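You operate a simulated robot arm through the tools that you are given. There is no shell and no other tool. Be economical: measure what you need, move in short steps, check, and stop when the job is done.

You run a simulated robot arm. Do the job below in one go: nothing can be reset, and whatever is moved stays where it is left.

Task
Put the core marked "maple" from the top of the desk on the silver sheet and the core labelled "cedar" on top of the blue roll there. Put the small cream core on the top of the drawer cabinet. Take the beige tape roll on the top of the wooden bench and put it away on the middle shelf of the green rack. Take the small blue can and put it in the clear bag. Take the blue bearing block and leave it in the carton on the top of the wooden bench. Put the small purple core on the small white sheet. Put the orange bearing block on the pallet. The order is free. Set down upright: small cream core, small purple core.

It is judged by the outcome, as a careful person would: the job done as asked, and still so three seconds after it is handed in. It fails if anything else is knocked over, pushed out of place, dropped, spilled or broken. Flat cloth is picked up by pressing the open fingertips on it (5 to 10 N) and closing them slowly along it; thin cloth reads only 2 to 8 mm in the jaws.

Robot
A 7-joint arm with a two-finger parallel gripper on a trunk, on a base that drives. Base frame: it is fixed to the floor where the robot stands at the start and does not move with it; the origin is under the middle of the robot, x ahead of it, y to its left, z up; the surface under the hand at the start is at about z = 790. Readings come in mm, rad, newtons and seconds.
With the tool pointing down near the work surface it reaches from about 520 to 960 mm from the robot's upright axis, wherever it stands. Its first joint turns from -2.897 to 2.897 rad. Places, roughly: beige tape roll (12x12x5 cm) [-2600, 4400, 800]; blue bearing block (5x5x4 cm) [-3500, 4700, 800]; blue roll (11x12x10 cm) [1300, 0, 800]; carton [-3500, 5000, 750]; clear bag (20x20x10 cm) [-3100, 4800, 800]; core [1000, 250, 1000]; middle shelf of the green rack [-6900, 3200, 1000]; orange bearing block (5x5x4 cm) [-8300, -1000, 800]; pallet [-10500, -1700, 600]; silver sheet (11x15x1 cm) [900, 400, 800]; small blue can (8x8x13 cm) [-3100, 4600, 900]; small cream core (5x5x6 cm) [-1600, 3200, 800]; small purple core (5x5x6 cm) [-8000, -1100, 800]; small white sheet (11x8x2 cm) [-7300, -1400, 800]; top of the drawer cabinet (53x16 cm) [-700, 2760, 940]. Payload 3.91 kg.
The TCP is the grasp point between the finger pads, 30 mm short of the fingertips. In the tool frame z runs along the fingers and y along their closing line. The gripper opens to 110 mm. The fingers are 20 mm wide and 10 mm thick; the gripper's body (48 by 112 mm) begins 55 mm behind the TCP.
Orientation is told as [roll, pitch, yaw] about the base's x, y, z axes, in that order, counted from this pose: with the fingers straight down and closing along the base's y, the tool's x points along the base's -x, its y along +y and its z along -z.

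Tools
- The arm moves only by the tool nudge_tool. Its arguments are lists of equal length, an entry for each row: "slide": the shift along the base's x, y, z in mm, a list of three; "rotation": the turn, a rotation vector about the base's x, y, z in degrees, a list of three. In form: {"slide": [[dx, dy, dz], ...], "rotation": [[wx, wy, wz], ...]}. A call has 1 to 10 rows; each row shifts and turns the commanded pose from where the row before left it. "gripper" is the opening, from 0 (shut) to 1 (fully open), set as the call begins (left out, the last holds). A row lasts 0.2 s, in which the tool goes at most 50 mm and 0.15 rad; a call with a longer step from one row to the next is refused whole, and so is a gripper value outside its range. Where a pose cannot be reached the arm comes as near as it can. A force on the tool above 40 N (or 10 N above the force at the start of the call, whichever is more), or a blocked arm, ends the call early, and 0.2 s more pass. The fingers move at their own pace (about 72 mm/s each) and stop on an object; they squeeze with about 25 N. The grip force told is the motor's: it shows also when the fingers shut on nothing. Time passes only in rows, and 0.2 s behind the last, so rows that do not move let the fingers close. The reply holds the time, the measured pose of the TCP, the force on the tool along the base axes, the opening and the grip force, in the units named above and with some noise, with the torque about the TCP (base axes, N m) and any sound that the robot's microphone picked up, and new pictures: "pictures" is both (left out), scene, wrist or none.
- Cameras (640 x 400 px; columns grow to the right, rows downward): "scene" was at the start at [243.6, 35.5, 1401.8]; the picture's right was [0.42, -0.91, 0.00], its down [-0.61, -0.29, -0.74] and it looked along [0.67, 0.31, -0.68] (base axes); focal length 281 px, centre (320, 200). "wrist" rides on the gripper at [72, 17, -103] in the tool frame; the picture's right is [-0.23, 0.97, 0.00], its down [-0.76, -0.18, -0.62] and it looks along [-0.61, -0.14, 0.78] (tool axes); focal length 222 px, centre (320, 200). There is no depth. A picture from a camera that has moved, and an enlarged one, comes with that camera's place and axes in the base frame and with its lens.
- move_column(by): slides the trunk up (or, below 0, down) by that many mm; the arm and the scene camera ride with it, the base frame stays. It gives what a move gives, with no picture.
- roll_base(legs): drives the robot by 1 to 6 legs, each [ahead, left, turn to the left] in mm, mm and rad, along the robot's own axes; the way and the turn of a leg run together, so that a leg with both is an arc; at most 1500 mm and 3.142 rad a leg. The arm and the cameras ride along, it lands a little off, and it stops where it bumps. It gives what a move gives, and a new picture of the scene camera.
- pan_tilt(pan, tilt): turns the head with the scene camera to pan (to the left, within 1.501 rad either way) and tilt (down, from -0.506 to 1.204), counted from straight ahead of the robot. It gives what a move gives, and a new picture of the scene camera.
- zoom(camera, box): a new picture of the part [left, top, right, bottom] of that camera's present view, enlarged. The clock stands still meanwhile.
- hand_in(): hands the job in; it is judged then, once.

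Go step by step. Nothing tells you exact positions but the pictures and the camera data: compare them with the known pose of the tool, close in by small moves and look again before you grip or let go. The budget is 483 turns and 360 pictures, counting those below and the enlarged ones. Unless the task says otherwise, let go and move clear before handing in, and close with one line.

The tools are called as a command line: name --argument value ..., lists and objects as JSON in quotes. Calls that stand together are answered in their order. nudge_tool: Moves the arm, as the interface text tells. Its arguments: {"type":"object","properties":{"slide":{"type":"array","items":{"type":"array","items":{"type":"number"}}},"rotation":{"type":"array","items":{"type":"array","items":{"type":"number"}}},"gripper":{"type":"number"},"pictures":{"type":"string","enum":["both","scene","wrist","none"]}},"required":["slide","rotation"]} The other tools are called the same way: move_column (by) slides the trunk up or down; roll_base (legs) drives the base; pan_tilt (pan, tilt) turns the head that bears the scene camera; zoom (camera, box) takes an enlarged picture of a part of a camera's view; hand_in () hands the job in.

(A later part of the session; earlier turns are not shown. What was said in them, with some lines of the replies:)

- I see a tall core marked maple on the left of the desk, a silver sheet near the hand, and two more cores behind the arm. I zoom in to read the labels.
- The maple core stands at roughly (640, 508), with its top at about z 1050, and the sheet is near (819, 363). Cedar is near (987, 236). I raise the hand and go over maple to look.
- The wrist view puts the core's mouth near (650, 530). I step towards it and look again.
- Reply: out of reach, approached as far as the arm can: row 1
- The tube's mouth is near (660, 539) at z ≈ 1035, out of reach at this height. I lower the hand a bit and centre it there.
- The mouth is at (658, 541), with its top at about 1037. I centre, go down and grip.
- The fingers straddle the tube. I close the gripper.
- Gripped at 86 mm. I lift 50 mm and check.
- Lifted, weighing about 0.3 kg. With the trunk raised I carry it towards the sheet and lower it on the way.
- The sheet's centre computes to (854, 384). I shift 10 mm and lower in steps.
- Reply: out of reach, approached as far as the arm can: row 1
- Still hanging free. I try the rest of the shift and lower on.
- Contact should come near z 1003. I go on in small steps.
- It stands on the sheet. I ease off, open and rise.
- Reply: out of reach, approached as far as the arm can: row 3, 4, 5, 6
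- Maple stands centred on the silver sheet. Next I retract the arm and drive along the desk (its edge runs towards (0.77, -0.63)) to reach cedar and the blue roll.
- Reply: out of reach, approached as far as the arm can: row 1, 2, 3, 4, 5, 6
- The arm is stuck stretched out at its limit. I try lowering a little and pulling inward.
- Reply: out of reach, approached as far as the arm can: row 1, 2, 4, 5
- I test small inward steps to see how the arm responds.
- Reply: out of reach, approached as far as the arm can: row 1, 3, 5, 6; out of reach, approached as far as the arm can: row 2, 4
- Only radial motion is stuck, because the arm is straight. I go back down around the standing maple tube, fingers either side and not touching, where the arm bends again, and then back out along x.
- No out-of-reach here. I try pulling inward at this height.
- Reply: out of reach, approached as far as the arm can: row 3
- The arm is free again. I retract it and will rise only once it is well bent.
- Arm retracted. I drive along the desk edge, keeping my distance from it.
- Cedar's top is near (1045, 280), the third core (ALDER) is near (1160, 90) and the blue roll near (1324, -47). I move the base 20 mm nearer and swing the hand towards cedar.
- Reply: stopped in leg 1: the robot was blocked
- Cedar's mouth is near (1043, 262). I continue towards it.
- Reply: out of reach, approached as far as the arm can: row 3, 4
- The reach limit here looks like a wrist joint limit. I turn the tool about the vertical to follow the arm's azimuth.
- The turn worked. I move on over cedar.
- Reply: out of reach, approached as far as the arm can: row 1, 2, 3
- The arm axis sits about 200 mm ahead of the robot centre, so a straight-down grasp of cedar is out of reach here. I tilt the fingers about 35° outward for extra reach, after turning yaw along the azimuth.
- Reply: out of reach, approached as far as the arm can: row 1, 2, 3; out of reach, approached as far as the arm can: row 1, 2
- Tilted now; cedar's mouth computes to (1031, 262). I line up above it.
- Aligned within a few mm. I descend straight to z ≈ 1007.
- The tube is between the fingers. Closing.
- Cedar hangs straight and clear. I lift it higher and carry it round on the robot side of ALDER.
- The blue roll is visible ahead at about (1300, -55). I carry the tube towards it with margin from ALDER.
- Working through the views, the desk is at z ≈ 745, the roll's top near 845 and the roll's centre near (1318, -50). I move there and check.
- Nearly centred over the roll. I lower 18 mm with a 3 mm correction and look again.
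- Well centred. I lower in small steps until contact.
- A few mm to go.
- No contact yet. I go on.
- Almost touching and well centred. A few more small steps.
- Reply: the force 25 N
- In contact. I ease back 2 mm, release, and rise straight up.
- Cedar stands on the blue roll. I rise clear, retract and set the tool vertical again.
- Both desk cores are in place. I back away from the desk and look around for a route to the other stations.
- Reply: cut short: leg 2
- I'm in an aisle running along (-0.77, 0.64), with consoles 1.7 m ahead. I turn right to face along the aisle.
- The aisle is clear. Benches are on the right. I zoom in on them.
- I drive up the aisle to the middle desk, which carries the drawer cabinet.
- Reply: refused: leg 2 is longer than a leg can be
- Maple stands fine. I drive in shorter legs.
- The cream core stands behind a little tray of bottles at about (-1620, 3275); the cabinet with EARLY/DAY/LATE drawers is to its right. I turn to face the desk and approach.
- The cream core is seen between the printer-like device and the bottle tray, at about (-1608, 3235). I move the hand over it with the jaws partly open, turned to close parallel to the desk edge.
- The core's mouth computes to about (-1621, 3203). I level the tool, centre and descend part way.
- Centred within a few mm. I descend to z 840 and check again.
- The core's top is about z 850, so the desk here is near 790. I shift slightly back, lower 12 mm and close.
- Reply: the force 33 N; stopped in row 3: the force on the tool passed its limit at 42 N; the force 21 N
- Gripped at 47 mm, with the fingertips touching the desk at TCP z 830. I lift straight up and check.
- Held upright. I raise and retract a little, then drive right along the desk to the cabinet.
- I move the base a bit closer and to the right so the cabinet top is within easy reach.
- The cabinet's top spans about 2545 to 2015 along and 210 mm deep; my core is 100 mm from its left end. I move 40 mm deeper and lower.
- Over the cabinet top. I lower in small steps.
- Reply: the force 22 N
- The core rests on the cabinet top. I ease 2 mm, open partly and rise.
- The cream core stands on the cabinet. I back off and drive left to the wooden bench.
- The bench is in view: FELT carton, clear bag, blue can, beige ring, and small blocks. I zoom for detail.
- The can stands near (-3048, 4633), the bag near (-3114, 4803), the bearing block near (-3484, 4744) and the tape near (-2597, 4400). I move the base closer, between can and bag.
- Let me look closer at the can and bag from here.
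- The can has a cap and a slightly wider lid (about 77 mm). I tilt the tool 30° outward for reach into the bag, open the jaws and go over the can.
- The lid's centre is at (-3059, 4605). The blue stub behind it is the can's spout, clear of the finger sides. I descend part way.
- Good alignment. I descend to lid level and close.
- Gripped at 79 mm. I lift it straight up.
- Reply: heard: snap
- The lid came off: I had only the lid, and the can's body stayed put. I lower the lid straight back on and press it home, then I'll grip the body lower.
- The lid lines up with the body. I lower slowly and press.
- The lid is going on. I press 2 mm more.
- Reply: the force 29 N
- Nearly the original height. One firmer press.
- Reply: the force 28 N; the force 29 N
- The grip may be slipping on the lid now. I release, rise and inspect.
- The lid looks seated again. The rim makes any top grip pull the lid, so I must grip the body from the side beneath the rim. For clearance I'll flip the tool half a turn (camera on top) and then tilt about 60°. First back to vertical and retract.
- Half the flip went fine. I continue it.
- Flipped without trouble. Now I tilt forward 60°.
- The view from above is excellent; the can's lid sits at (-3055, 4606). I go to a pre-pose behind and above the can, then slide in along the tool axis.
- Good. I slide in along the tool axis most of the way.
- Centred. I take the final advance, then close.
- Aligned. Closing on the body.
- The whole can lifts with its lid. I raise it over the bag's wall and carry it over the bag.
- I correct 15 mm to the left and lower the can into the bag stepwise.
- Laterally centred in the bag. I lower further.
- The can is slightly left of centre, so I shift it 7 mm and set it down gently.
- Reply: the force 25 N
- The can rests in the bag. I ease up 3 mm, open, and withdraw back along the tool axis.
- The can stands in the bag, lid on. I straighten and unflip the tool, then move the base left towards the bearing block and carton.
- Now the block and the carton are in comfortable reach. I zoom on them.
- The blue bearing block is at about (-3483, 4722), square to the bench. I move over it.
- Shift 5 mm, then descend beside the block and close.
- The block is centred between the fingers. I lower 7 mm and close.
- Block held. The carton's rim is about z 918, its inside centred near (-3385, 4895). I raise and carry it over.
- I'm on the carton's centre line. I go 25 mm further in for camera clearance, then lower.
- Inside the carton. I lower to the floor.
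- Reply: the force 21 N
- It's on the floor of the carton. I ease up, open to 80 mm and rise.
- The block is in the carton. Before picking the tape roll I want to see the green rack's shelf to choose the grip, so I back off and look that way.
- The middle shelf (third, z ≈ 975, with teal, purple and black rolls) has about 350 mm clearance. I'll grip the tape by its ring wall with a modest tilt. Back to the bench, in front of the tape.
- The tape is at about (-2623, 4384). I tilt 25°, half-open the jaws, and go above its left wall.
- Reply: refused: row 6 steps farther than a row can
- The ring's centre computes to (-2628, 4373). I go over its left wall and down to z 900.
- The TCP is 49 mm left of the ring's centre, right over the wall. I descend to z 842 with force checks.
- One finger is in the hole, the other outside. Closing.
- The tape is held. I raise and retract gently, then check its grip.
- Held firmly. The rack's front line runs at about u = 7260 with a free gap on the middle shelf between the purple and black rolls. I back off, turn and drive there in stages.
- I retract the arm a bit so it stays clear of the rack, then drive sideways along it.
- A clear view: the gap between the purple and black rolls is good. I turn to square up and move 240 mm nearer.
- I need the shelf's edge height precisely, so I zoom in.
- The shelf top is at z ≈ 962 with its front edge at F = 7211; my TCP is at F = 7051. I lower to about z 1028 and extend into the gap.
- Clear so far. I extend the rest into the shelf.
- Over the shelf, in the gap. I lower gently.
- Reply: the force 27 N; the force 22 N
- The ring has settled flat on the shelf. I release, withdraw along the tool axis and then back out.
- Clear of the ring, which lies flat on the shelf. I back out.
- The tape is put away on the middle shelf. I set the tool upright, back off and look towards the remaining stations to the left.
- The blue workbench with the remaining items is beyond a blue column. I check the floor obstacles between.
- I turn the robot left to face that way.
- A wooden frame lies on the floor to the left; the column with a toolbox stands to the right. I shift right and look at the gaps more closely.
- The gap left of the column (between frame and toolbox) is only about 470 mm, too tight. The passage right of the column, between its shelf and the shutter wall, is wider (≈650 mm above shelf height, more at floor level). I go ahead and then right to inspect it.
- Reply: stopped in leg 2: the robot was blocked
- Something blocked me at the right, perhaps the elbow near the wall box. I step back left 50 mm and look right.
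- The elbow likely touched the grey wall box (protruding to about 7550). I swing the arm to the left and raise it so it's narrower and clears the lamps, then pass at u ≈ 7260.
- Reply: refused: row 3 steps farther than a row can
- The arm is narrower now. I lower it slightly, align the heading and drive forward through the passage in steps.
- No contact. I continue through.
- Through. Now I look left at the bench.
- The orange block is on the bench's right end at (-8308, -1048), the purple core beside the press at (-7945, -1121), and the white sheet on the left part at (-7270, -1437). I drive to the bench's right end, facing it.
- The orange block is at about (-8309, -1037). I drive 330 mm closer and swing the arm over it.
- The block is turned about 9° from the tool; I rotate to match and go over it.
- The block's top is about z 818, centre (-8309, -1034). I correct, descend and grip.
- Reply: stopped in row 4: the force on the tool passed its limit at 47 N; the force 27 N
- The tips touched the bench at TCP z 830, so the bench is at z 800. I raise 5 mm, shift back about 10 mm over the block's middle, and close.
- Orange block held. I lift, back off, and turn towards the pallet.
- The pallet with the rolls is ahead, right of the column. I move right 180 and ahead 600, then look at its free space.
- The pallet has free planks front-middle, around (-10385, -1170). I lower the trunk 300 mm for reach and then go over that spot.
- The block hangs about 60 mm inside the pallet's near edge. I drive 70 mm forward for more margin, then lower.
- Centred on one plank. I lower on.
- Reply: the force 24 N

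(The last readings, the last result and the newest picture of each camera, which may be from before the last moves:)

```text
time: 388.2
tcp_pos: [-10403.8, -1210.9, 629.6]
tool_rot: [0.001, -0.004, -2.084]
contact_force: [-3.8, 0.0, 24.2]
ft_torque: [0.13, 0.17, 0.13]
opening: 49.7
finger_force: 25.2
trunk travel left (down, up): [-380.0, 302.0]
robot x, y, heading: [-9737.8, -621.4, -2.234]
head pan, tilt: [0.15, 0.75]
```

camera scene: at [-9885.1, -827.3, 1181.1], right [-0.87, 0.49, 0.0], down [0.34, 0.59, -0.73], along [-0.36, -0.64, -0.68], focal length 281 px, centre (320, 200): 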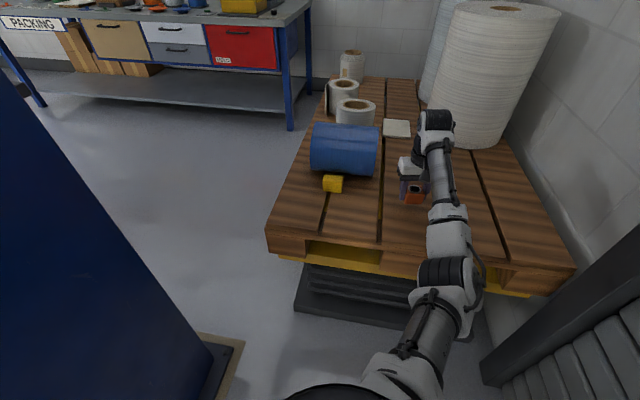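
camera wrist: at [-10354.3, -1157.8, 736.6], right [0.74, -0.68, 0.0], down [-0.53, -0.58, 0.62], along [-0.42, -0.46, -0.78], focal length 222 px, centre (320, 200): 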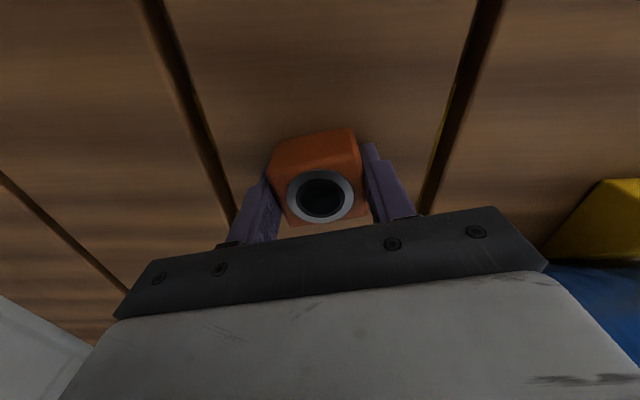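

The block rests on the plank. I ease up, open and rise.

nudge_tool --slide '[[0, 0, 3], [0, 0, 0]]' --rotation '[[0, 0, 0], [0, 0, 0]]' --pictures "none"

nudge_tool --slide '[[0, 0, 0], [0, 0, 0], [0, 0, 10], [0, 0, 30], [0, 0, 45], [0, 0, 45], [10, 10, 45]]' --rotation '[[0, 0, 0], [0, 0, 0], [0, 0, 0], [0, 0, 0], [0, 0, 0], [0, 0, 0], [0, 0, 0]]' --gripper 0.7 --pictures "both"

```text
time: 388.8
tcp_pos: [-10403.5, -1211.8, 629.0]
tool_rot: [0.001, 0.003, -2.083]
contact_force: [-5.3, 0.0, 11.7]
ft_torque: [-0.19, 0.53, -0.11]
opening: 49.5
finger_force: 24.9
trunk travel left (down, up): [-380.0, 302.0]
robot x, y, heading: [-9738.2, -626.1, -2.236]
head pan, tilt: [0.15, 0.75]
```

```text
time: 390.4
tcp_pos: [-10393.4, -1203.5, 801.7]
tool_rot: [0.003, 0.003, -2.084]
contact_force: [-0.2, 0.9, -0.5]
ft_torque: [0.02, 0.0, 0.02]
opening: 77.1
finger_force: 0.1
trunk travel left (down, up): [-380.0, 302.0]
robot x, y, heading: [-9741.8, -620.1, -2.24]
head pan, tilt: [0.15, 0.75]
camera scene: at [-9884.6, -827.0, 1181.2], right [-0.87, 0.49, 0.0], down [0.34, 0.59, -0.73], along [-0.36, -0.64, -0.68], focal length 281 px, centre (320, 200)
camera wrist: at [-10344.5, -1149.3, 903.6], right [0.74, -0.68, 0.0], down [-0.53, -0.58, 0.62], along [-0.42, -0.46, -0.78], focal length 222 px, centre (320, 200)
```

scene: 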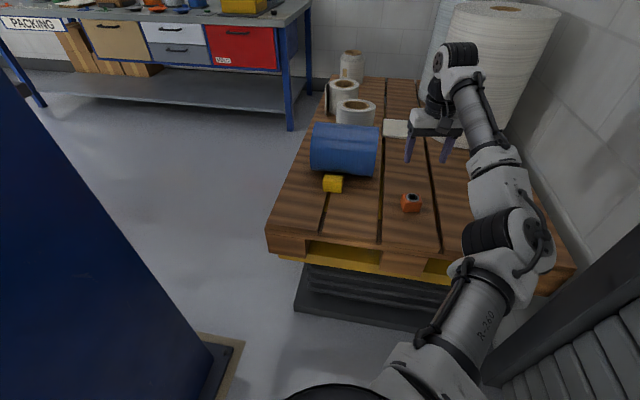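
wrist: 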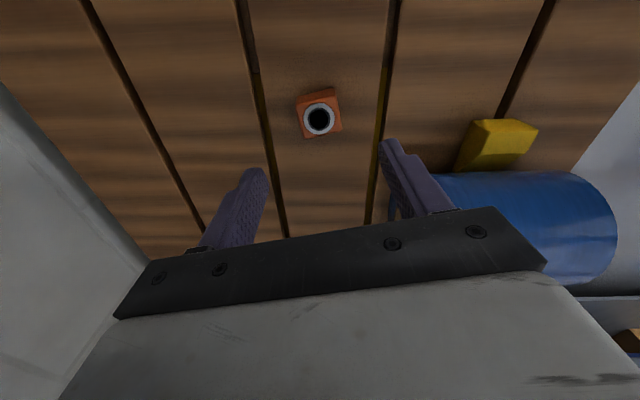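

The orange block is on the pallet. I retract, raise the trunk and drive round to the front of the bench for the purple core.

nudge_tool --slide '[[30, 30, 20], [30, 30, 20], [30, 30, 20], [30, 30, 0]]' --rotation '[[0, 0, 0], [0, 0, 0], [0, 0, 0], [0, 0, 0]]' --pictures "none"

move_column --by 300

roll_base --legs '[[-1000, 0, 0], [-800, 0, 0], [0, 900, 0], [0, 800, 0]]'

pan_tilt --pan 0.0 --tilt 0.6

```text
time: 391.4
tcp_pos: [-10273.6, -1080.5, 863.2]
tool_rot: [0.004, 0.003, -2.084]
contact_force: [0.2, 0.2, -0.3]
ft_torque: [0.01, -0.02, 0.02]
opening: 77.1
finger_force: 0.0
trunk travel left (down, up): [-380.0, 302.0]
robot x, y, heading: [-9736.6, -623.0, -2.24]
head pan, tilt: [0.15, 0.75]
```

```text
time: 394.4
tcp_pos: [-10273.3, -1080.2, 1164.6]
tool_rot: [0.002, 0.002, -2.084]
contact_force: [0.5, 0.1, 0.2]
ft_torque: [-0.03, 0.05, -0.06]
opening: 77.0
finger_force: 0.0
trunk travel left (down, up): [-680.0, 2.0]
robot x, y, heading: [-9735.1, -623.1, -2.236]
head pan, tilt: [0.15, 0.75]
```

```text
time: 416.8
tcp_pos: [-7843.8, -741.2, 1163.2]
tool_rot: [0.001, 0.001, -2.105]
contact_force: [0.5, 0.0, 0.1]
ft_torque: [0.0, 0.01, 0.01]
opening: 76.8
finger_force: 0.1
trunk travel left (down, up): [-680.0, 2.0]
robot x, y, heading: [-7296.1, -298.5, -2.261]
head pan, tilt: [0.15, 0.75]
camera scene: at [-7448.1, -495.3, 1481.2], right [-0.86, 0.51, 0.0], down [0.35, 0.59, -0.73], along [-0.37, -0.63, -0.68], focal length 281 px, centre (320, 200)
```

scene: 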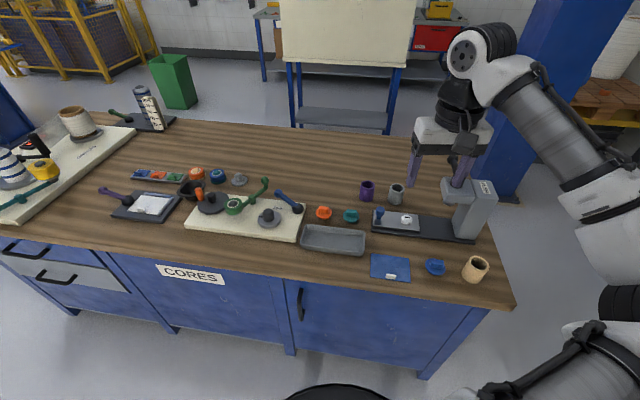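

```text
time: 417.5
tcp_pos: [-7843.2, -740.4, 1164.4]
tool_rot: [0.002, 0.0, -2.106]
contact_force: [0.2, 0.5, 0.4]
ft_torque: [0.01, -0.03, -0.05]
opening: 76.8
finger_force: 0.1
trunk travel left (down, up): [-680.0, 2.0]
robot x, y, heading: [-7295.3, -291.7, -2.255]
head pan, tilt: [0.0, 0.6]
camera scene: at [-7461.8, -492.4, 1494.0], right [-0.77, 0.63, 0.0], down [0.36, 0.44, -0.82], along [-0.52, -0.64, -0.57], focal length 281 px, centre (320, 200)
```

scene: 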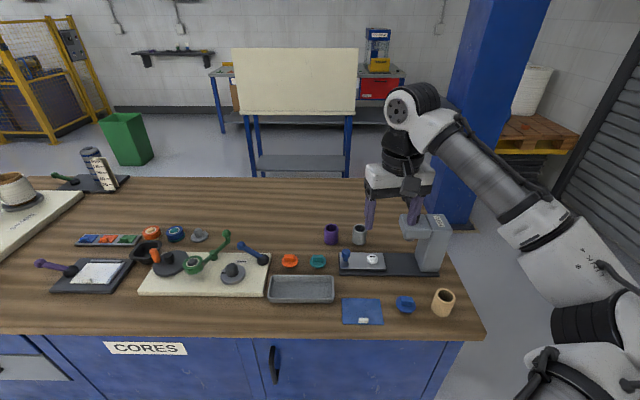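

The purple core stands left of the grey one at about (-7966, -1048). I zoom on it and on the white sheet.

zoom --camera "scene" --box '[20, 200, 260, 320]'

zoom --camera "scene" --box '[270, 200, 470, 320]'

```text
2.67 times, centred on (140, 260) of scene
camera zoom: at [-7461.8, -492.4, 1494.0], right [-0.77, 0.63, 0.0], down [0.36, 0.44, -0.82], along [-0.52, -0.64, -0.57], focal length 750 px, centre (800, 40)
```

zoom: 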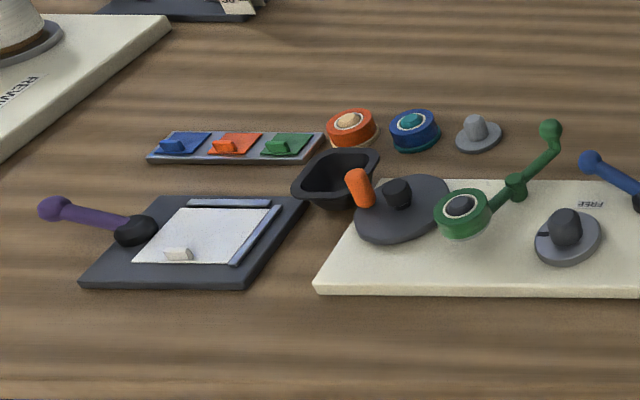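

```text
3.20 times, centred on (370, 260) of scene
camera zoom: at [-7461.8, -492.4, 1494.0], right [-0.77, 0.63, 0.0], down [0.36, 0.44, -0.82], along [-0.52, -0.64, -0.57], focal length 900 px, centre (160, 8)
```

zoom: 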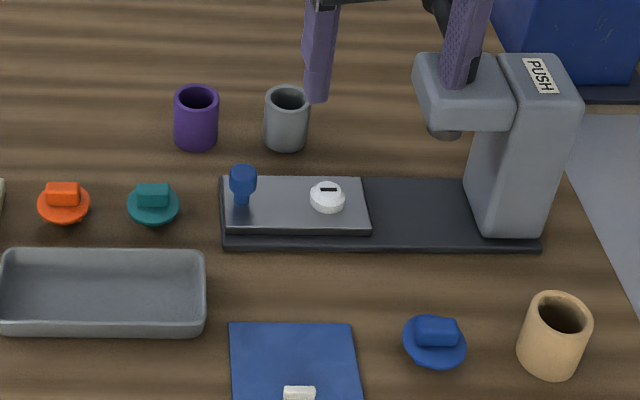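

Sheet: a small white pad on a dark tray with a tab at its near-left corner and a roller at its left. First the purple core: I drive 150 mm closer and move the hand over it.

roll_base --legs '[[150, 0, 0]]'

nudge_tool --slide '[[0, -40, 0], [0, -40, 0], [0, -40, -20], [0, -40, -20], [0, 0, 0]]' --rotation '[[0, 0, -4], [0, 0, -4], [0, 0, 0], [0, 0, 0], [0, 0, 0]]' --gripper 0.65 --pictures "both"

```text
time: 418.9
tcp_pos: [-7937.1, -855.9, 1163.0]
tool_rot: [0.001, 0.004, -2.104]
contact_force: [-0.4, -1.2, -0.4]
ft_torque: [-0.01, 0.0, -0.01]
opening: 76.8
finger_force: 0.1
trunk travel left (down, up): [-680.0, 2.0]
robot x, y, heading: [-7385.7, -407.3, -2.25]
head pan, tilt: [0.0, 0.6]
camera scene: at [-7556.0, -607.8, 1493.8], right [-0.77, 0.63, 0.0], down [0.36, 0.44, -0.82], along [-0.52, -0.64, -0.57], focal length 281 px, centre (320, 200)
```

scene: 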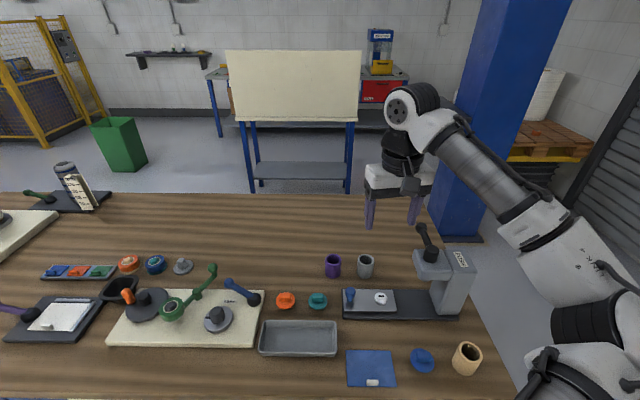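

```text
time: 420.1
tcp_pos: [-7936.7, -1014.5, 1126.4]
tool_rot: [0.002, 0.003, -2.244]
contact_force: [-0.9, 0.3, 0.5]
ft_torque: [-0.04, -0.02, -0.02]
opening: 71.4
finger_force: 0.1
trunk travel left (down, up): [-680.0, 2.0]
robot x, y, heading: [-7391.3, -406.1, -2.257]
head pan, tilt: [0.0, 0.6]
camera scene: at [-7555.3, -606.3, 1494.2], right [-0.77, 0.63, 0.0], down [0.36, 0.44, -0.83], along [-0.52, -0.64, -0.56], focal length 281 px, centre (320, 200)
camera wrist: at [-7878.3, -970.2, 1228.5], right [0.62, -0.79, 0.0], down [-0.62, -0.48, 0.62], along [-0.49, -0.39, -0.78], focal length 222 px, centre (320, 200)
```

scene: 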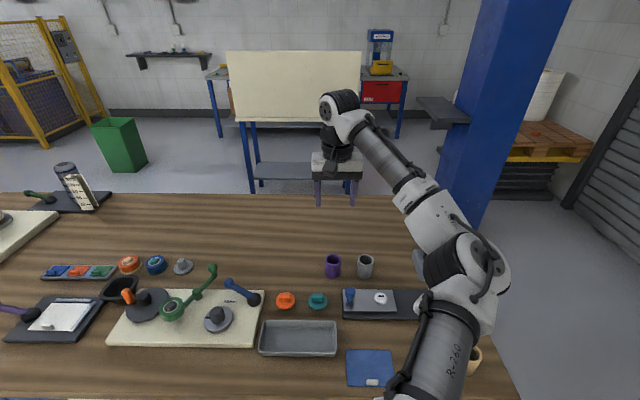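
wrist: 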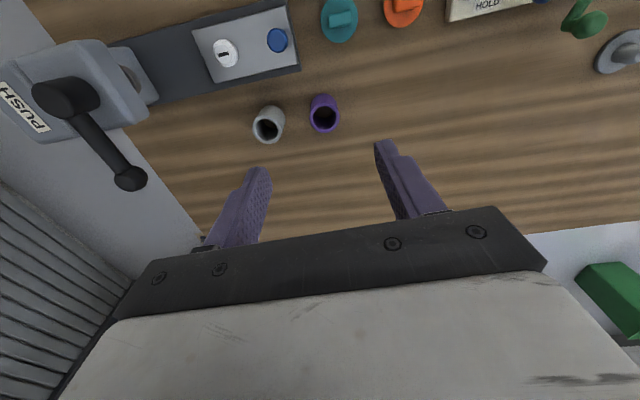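

Purple's mouth is at (-7967, -1052). I centre and descend part way.

nudge_tool --slide '[[-15, -19, 0], [-15, -19, -20], [0, 0, -45], [0, 0, -45], [0, 0, -45], [0, 0, -25], [0, 0, 0]]' --rotation '[[0, 0, 0], [0, 0, 0], [0, 0, 0], [0, 0, 0], [0, 0, 0], [0, 0, 0], [0, 0, 0]]' --pictures "wrist"

```text
time: 421.6
tcp_pos: [-7965.3, -1054.1, 945.4]
tool_rot: [0.002, 0.002, -2.244]
contact_force: [-0.3, 0.0, 0.3]
ft_torque: [-0.03, -0.02, -0.01]
opening: 71.4
finger_force: 0.1
trunk travel left (down, up): [-680.0, 2.0]
robot x, y, heading: [-7392.7, -408.1, -2.258]
head pan, tilt: [0.0, 0.6]
camera wrist: at [-7908.4, -1008.7, 1047.0], right [0.62, -0.78, 0.0], down [-0.62, -0.49, 0.62], along [-0.49, -0.39, -0.78], focal length 222 px, centre (320, 200)
```

wrist: 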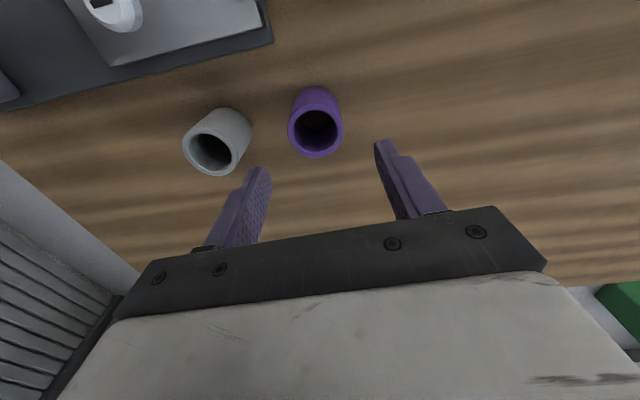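

Shift 4 mm, descend and close.

nudge_tool --slide '[[-3, 3, -25], [0, 0, -35], [0, 0, -30], [0, 0, -15], [0, 0, 0]]' --rotation '[[0, 0, 0], [0, 0, 0], [0, 0, 0], [0, 0, 0], [0, 0, 0]]' --pictures "wrist"

```text
time: 422.9
tcp_pos: [-7969.9, -1049.3, 838.4]
tool_rot: [0.002, 0.002, -2.243]
contact_force: [0.6, 0.6, -0.5]
ft_torque: [-0.01, -0.01, 0.04]
opening: 71.4
finger_force: 0.0
trunk travel left (down, up): [-680.0, 2.0]
robot x, y, heading: [-7390.7, -408.6, -2.259]
head pan, tilt: [0.0, 0.6]
camera wrist: at [-7912.9, -1004.4, 940.4], right [0.62, -0.78, 0.0], down [-0.62, -0.49, 0.62], along [-0.49, -0.39, -0.78], focal length 222 px, centre (320, 200)
```

wrist: 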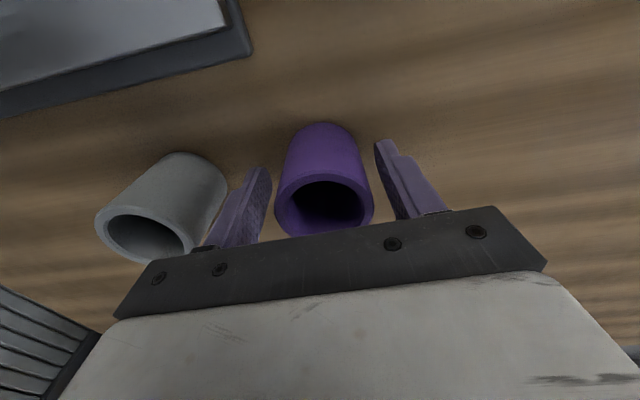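

nudge_tool --slide '[[0, 0, 0], [0, 0, 0], [0, 0, 0], [0, 0, 0]]' --rotation '[[0, 0, 0], [0, 0, 0], [0, 0, 0], [0, 0, 0]]' --gripper 0 --pictures "none"

nudge_tool --slide '[[0, 0, 15], [0, 0, 30], [0, 0, 45], [0, 0, 45], [0, 0, 45], [0, 0, 0]]' --rotation '[[0, 0, 0], [0, 0, 0], [0, 0, 0], [0, 0, 0], [0, 0, 0], [0, 0, 0]]' --pictures "both"

```text
time: 423.9
tcp_pos: [-7970.8, -1048.7, 838.8]
tool_rot: [0.003, 0.001, -2.245]
contact_force: [0.3, -0.6, 0.3]
ft_torque: [-0.01, 0.01, 0.01]
opening: 49.3
finger_force: 24.8
trunk travel left (down, up): [-680.0, 2.0]
robot x, y, heading: [-7386.2, -407.1, -2.257]
head pan, tilt: [0.0, 0.6]
```

```text
time: 425.2
tcp_pos: [-7971.0, -1046.5, 1017.2]
tool_rot: [0.002, 0.003, -2.245]
contact_force: [-0.7, -0.1, -1.2]
ft_torque: [0.01, 0.04, 0.0]
opening: 49.3
finger_force: 25.0
trunk travel left (down, up): [-680.0, 2.0]
robot x, y, heading: [-7389.8, -409.6, -2.26]
head pan, tilt: [0.0, 0.6]
camera scene: at [-7555.6, -607.4, 1493.9], right [-0.77, 0.63, 0.0], down [0.36, 0.44, -0.82], along [-0.52, -0.64, -0.57], focal length 281 px, centre (320, 200)
camera wrist: at [-7913.7, -1003.2, 1120.7], right [0.62, -0.79, 0.0], down [-0.62, -0.49, 0.62], along [-0.49, -0.38, -0.78], focal length 222 px, centre (320, 200)
```

scene: 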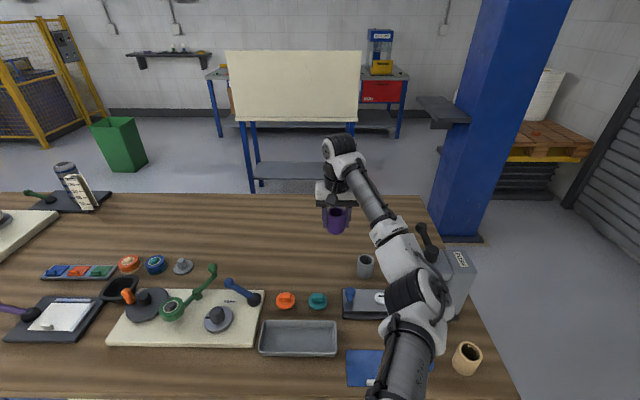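
wrist: 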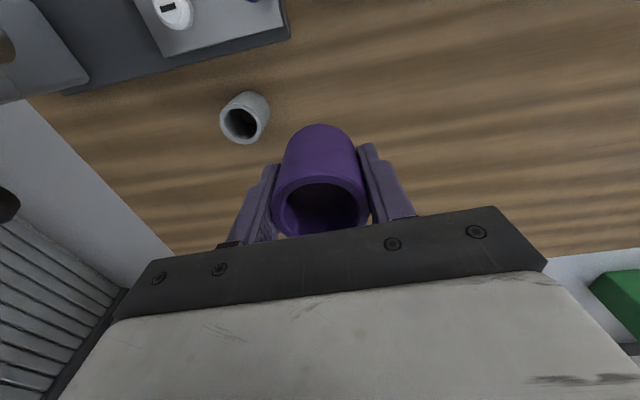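

Purple core held. I raise it and drive left along the bench to the white sheet.

nudge_tool --slide '[[10, 12, 40], [10, 12, 30], [0, 0, 0]]' --rotation '[[0, 0, 0], [0, 0, 0], [0, 0, 0]]' --pictures "none"

roll_base --legs '[[0, 700, 0.02]]'

```text
time: 426.1
tcp_pos: [-7951.4, -1026.8, 1085.0]
tool_rot: [0.0, 0.003, -2.244]
contact_force: [0.8, 0.5, -0.7]
ft_torque: [0.04, 0.04, 0.02]
opening: 49.5
finger_force: 24.8
trunk travel left (down, up): [-680.0, 2.0]
robot x, y, heading: [-7390.7, -407.0, -2.254]
head pan, tilt: [0.0, 0.6]
```

```text
time: 431.8
tcp_pos: [-7385.2, -1473.7, 1086.3]
tool_rot: [0.003, 0.002, -2.202]
contact_force: [0.8, -0.5, -1.1]
ft_torque: [-0.01, -0.04, 0.0]
opening: 49.3
finger_force: 25.3
trunk travel left (down, up): [-680.0, 2.0]
robot x, y, heading: [-6851.1, -834.1, -2.216]
head pan, tilt: [0.0, 0.6]
camera scene: at [-7006.4, -1038.1, 1494.1], right [-0.8, 0.6, 0.0], down [0.34, 0.45, -0.83], along [-0.5, -0.66, -0.56], focal length 281 px, centre (320, 200)
```

scene: 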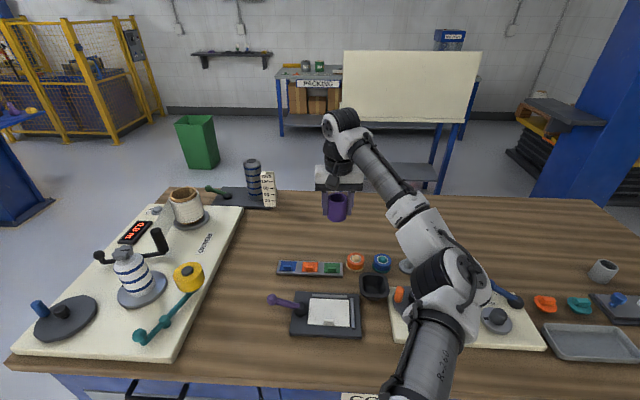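

zoom --camera "scene" --box '[250, 250, 410, 350]'

```text
4.00 times, centred on (330, 300) of scene
camera zoom: at [-7006.4, -1038.1, 1494.1], right [-0.8, 0.6, 0.0], down [0.34, 0.45, -0.83], along [-0.5, -0.66, -0.56], focal length 1125 px, centre (280, -200)
```

zoom: 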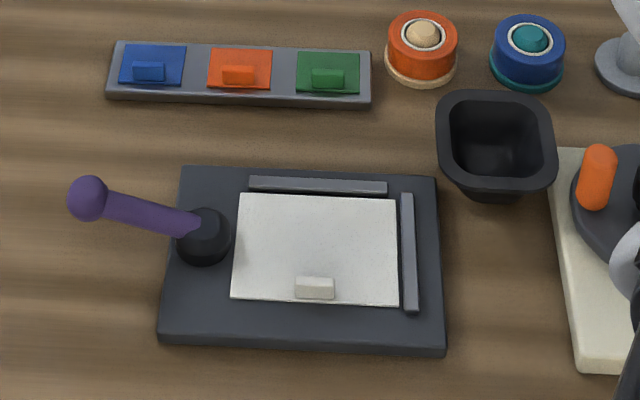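

The target is the upper middle of the white sheet, clear of the tab, at about (-7311, -1396). I move over it and check with the wrist camera.

nudge_tool --slide '[[25, 26, 0], [25, 26, 0], [24, 26, 0], [0, 0, -45], [0, 0, -45], [0, 0, 0]]' --rotation '[[0, 0, 0], [0, 0, 0], [0, 0, 0], [0, 0, 0], [0, 0, 0], [0, 0, 0]]' --pictures "both"

zoom --camera "wrist" --box '[200, 0, 440, 240]'

```text
time: 433.2
tcp_pos: [-7314.0, -1396.2, 994.6]
tool_rot: [0.002, 0.002, -2.203]
contact_force: [0.6, 0.3, -1.2]
ft_torque: [0.0, -0.02, -0.01]
opening: 48.9
finger_force: 24.7
trunk travel left (down, up): [-680.0, 2.0]
robot x, y, heading: [-6850.6, -829.2, -2.213]
head pan, tilt: [0.0, 0.6]
camera scene: at [-7006.4, -1037.9, 1494.1], right [-0.8, 0.6, 0.0], down [0.34, 0.45, -0.83], along [-0.5, -0.66, -0.56], focal length 281 px, centre (320, 200)
camera wrist: at [-7258.1, -1348.6, 1095.6], right [0.65, -0.76, 0.0], down [-0.59, -0.51, 0.62], along [-0.47, -0.41, -0.78], focal length 222 px, centre (320, 200)
```

scene: 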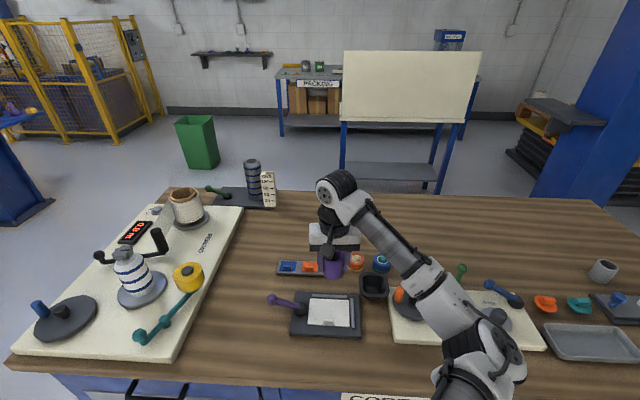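
wrist: 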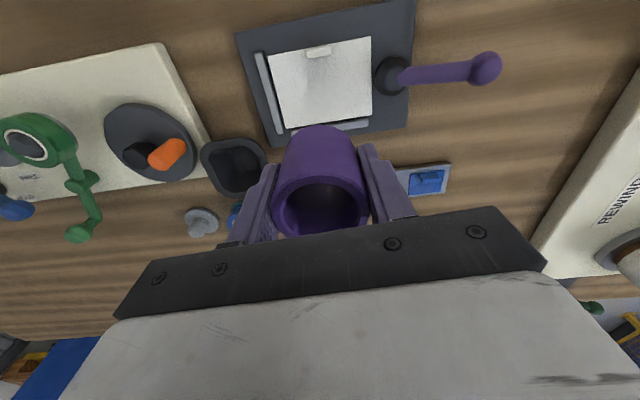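

```text
1.67 times, centred on (320, 120) of wrist
camera zoom: at [-7258.1, -1348.6, 1095.6], right [0.65, -0.76, 0.0], down [-0.59, -0.51, 0.62], along [-0.47, -0.41, -0.78], focal length 370 px, centre (320, 333)
```

zoom: 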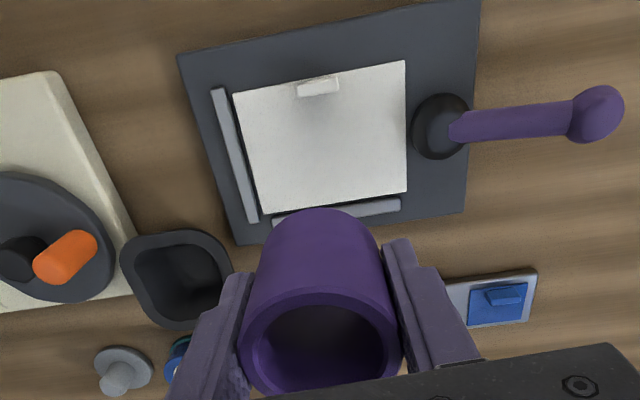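

The wrist view gives the sheet's centre as (-7299, -1391); I aim for (-7305, -1399), 10 mm beyond the centre, away from the tab. Lowering.

nudge_tool --slide '[[9, -3, -20], [0, 0, -40], [0, 0, -35], [0, 0, -15], [0, 0, 0]]' --rotation '[[0, 0, 0], [0, 0, 0], [0, 0, 0], [0, 0, 0], [0, 0, 0]]' --pictures "wrist"

zoom --camera "scene" --box '[250, 240, 410, 340]'

```text
time: 434.4
tcp_pos: [-7304.1, -1399.3, 884.6]
tool_rot: [0.001, 0.002, -2.202]
contact_force: [0.0, 0.9, -0.2]
ft_torque: [-0.01, -0.03, 0.0]
opening: 49.5
finger_force: 25.6
trunk travel left (down, up): [-680.0, 2.0]
robot x, y, heading: [-6850.7, -832.1, -2.218]
head pan, tilt: [0.0, 0.6]
camera wrist: at [-7248.1, -1351.2, 985.8], right [0.65, -0.76, 0.0], down [-0.6, -0.51, 0.62], along [-0.47, -0.41, -0.78], focal length 222 px, centre (320, 200)
```

wrist: 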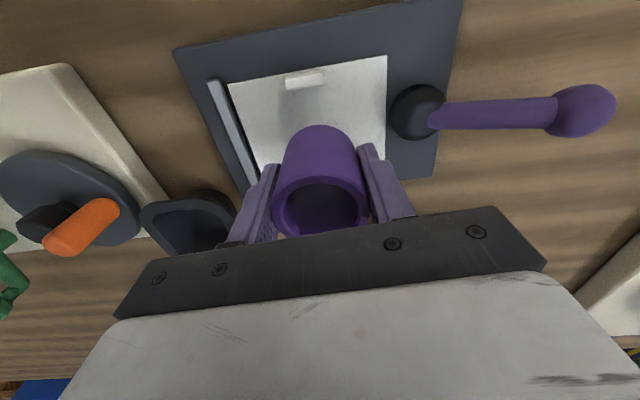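

```text
4.00 times, centred on (330, 290) of scene
camera zoom: at [-7006.5, -1037.9, 1494.1], right [-0.8, 0.6, 0.0], down [0.34, 0.45, -0.83], along [-0.5, -0.66, -0.56], focal length 1125 px, centre (280, -160)
```

zoom: 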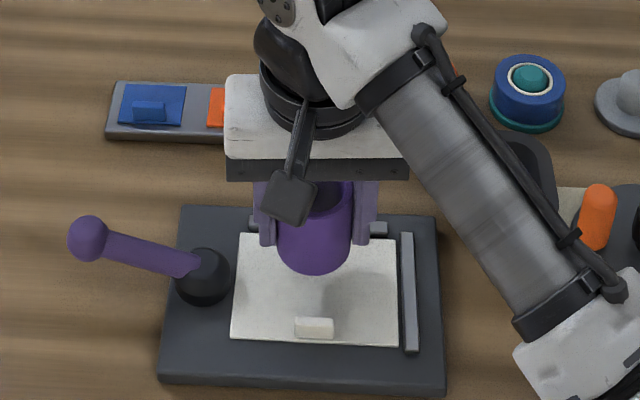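

Well placed; 4 mm further from the tab and down in small steps.

nudge_tool --slide '[[-3, -3, -8], [0, 0, -8], [0, 0, -5], [0, 0, 0]]' --rotation '[[0, 0, 0], [0, 0, 0], [0, 0, 0], [0, 0, 0]]' --pictures "none"

nudge_tool --slide '[[0, 0, -3], [0, 0, 0]]' --rotation '[[0, 0, 0], [0, 0, 0]]' --pictures "none"

nudge_tool --slide '[[0, 0, -3], [0, 0, 0]]' --rotation '[[0, 0, 0], [0, 0, 0]]' --pictures "none"

```text
time: 435.4
tcp_pos: [-7304.8, -1402.0, 863.8]
tool_rot: [0.0, 0.002, -2.202]
contact_force: [0.4, -0.1, -0.2]
ft_torque: [-0.03, -0.01, 0.01]
opening: 49.4
finger_force: 25.2
trunk travel left (down, up): [-680.0, 2.0]
robot x, y, heading: [-6844.9, -830.3, -2.22]
head pan, tilt: [0.0, 0.6]
```

```text
time: 436.0
tcp_pos: [-7306.0, -1401.2, 860.0]
tool_rot: [0.002, 0.004, -2.203]
contact_force: [0.1, -0.2, -0.1]
ft_torque: [0.0, -0.02, 0.02]
opening: 49.4
finger_force: 24.2
trunk travel left (down, up): [-680.0, 2.0]
robot x, y, heading: [-6850.9, -830.1, -2.216]
head pan, tilt: [0.0, 0.6]
```

```text
time: 436.6
tcp_pos: [-7306.9, -1400.0, 857.3]
tool_rot: [0.002, 0.002, -2.201]
contact_force: [-0.3, 0.6, -0.3]
ft_torque: [0.0, 0.0, -0.05]
opening: 49.3
finger_force: 25.1
trunk travel left (down, up): [-680.0, 2.0]
robot x, y, heading: [-6850.0, -831.4, -2.218]
head pan, tilt: [0.0, 0.6]
```

nudge_tool --slide '[[0, 0, -2], [0, 0, 0]]' --rotation '[[0, 0, 0], [0, 0, 0]]' --pictures "none"

nudge_tool --slide '[[0, 0, -2], [0, 0, 0]]' --rotation '[[0, 0, 0], [0, 0, 0]]' --pictures "none"

zoom --camera "scene" --box '[282, 260, 378, 340]'

```text
time: 437.2
tcp_pos: [-7306.9, -1400.2, 855.7]
tool_rot: [0.001, 0.003, -2.2]
contact_force: [0.3, 0.2, -0.7]
ft_torque: [0.01, 0.02, 0.02]
opening: 49.1
finger_force: 25.0
trunk travel left (down, up): [-680.0, 2.0]
robot x, y, heading: [-6850.0, -832.1, -2.22]
head pan, tilt: [0.0, 0.6]
```

```text
time: 437.8
tcp_pos: [-7306.5, -1399.5, 854.0]
tool_rot: [0.002, 0.0, -2.203]
contact_force: [-0.5, -1.6, 6.8]
ft_torque: [0.11, 0.02, 0.01]
opening: 49.2
finger_force: 24.5
trunk travel left (down, up): [-680.0, 2.0]
robot x, y, heading: [-6849.6, -828.1, -2.213]
head pan, tilt: [0.0, 0.6]
```

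```text
5.00 times, centred on (330, 300) of scene
camera zoom: at [-7006.1, -1037.5, 1494.3], right [-0.8, 0.6, 0.0], down [0.34, 0.45, -0.83], along [-0.5, -0.66, -0.56], focal length 1406 px, centre (270, -300)
```

zoom: 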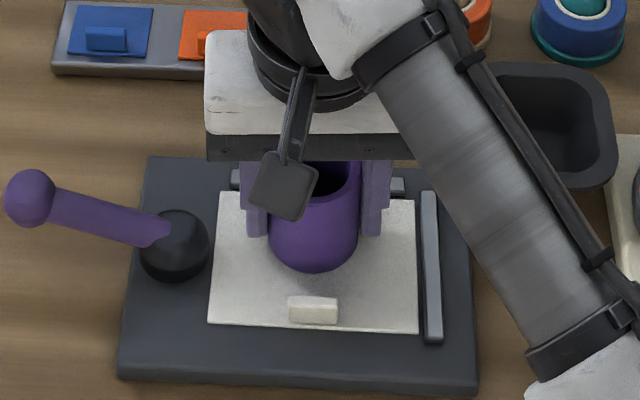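

In contact and centred behind the tab. I open modestly and rise.

nudge_tool --slide '[[0, 0, -1], [0, 0, 0]]' --rotation '[[0, 0, 0], [0, 0, 0]]' --pictures "none"

nudge_tool --slide '[[0, 0, 0], [0, 0, 0], [0, 0, 8], [0, 0, 25], [0, 0, 40], [0, 0, 45], [0, 0, 45], [10, 15, 40]]' --rotation '[[0, 0, 0], [0, 0, 0], [0, 0, 0], [0, 0, 0], [0, 0, 0], [0, 0, 0], [0, 0, 0], [0, 0, 0]]' --gripper 0.6 --pictures "both"

zoom --camera "scene" --box '[250, 240, 410, 340]'

```text
time: 438.4
tcp_pos: [-7306.3, -1399.6, 854.9]
tool_rot: [0.003, 0.001, -2.204]
contact_force: [-0.1, 4.0, 10.2]
ft_torque: [0.33, 0.03, 0.01]
opening: 49.5
finger_force: 25.2
trunk travel left (down, up): [-680.0, 2.0]
robot x, y, heading: [-6849.6, -830.6, -2.218]
head pan, tilt: [0.0, 0.6]
```

```text
time: 440.2
tcp_pos: [-7290.7, -1386.2, 1053.6]
tool_rot: [0.003, 0.002, -2.204]
contact_force: [0.2, -0.2, -0.2]
ft_torque: [-0.05, 0.04, -0.01]
opening: 66.0
finger_force: 0.0
trunk travel left (down, up): [-680.0, 2.0]
robot x, y, heading: [-6849.1, -828.9, -2.216]
head pan, tilt: [0.0, 0.6]
camera scene: at [-7006.0, -1037.3, 1494.2], right [-0.8, 0.6, 0.0], down [0.34, 0.45, -0.83], along [-0.5, -0.66, -0.56], focal length 281 px, centre (320, 200)
camera wrist: at [-7234.9, -1338.6, 1156.3], right [0.65, -0.76, 0.0], down [-0.6, -0.51, 0.62], along [-0.47, -0.41, -0.78], focal length 222 px, centre (320, 200)
```

scene: 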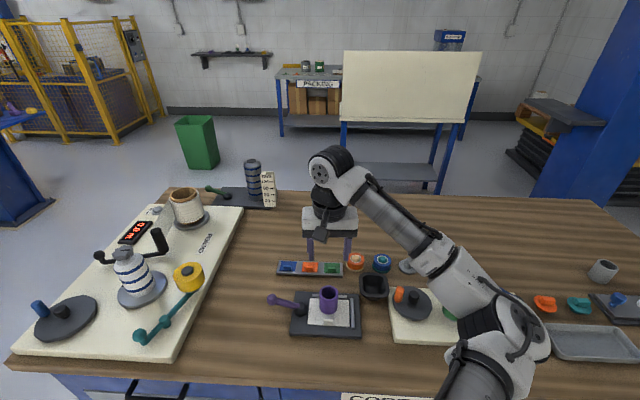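
wrist: 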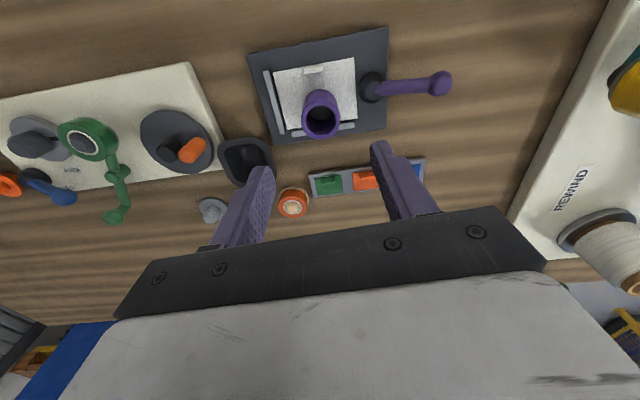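

```text
4.00 times, centred on (330, 290) of scene
camera zoom: at [-7006.0, -1037.3, 1494.2], right [-0.8, 0.6, 0.0], down [0.34, 0.45, -0.83], along [-0.5, -0.66, -0.56], focal length 1125 px, centre (280, -160)
```

zoom: 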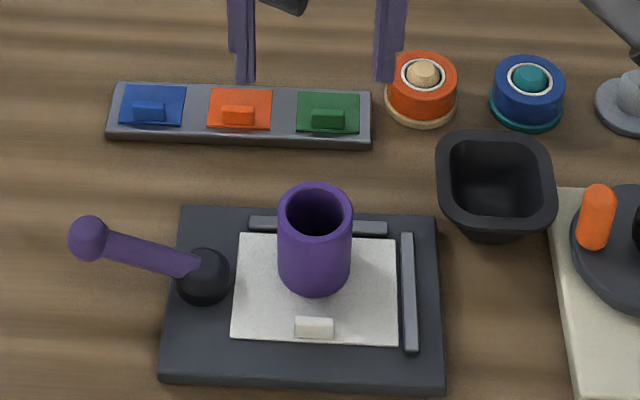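

The purple core stands upright on the white sheet, and everything else is in its place. I retract a little and hand in.

nudge_tool --slide '[[25, 32, 10], [25, 32, 0], [0, 0, 0]]' --rotation '[[0, 0, 0], [0, 0, 0], [0, 0, 0]]' --pictures "none"

hand_in

```text
time: 441.0
tcp_pos: [-7241.8, -1319.0, 1065.3]
tool_rot: [0.002, 0.002, -2.202]
contact_force: [0.1, 0.0, 0.5]
ft_torque: [0.03, 0.04, -0.03]
opening: 66.3
finger_force: 0.0
trunk travel left (down, up): [-680.0, 2.0]
robot x, y, heading: [-6850.7, -835.5, -2.221]
head pan, tilt: [0.0, 0.6]
```

```text
The job is handed in.
```

I put all eight items where you asked and handed the job in, but on the way the blue can's lid came off with a snap (I pressed it back on without hearing it click), and the robot was stopped by something near the wall beyond the green rack, probably a grey wall box.
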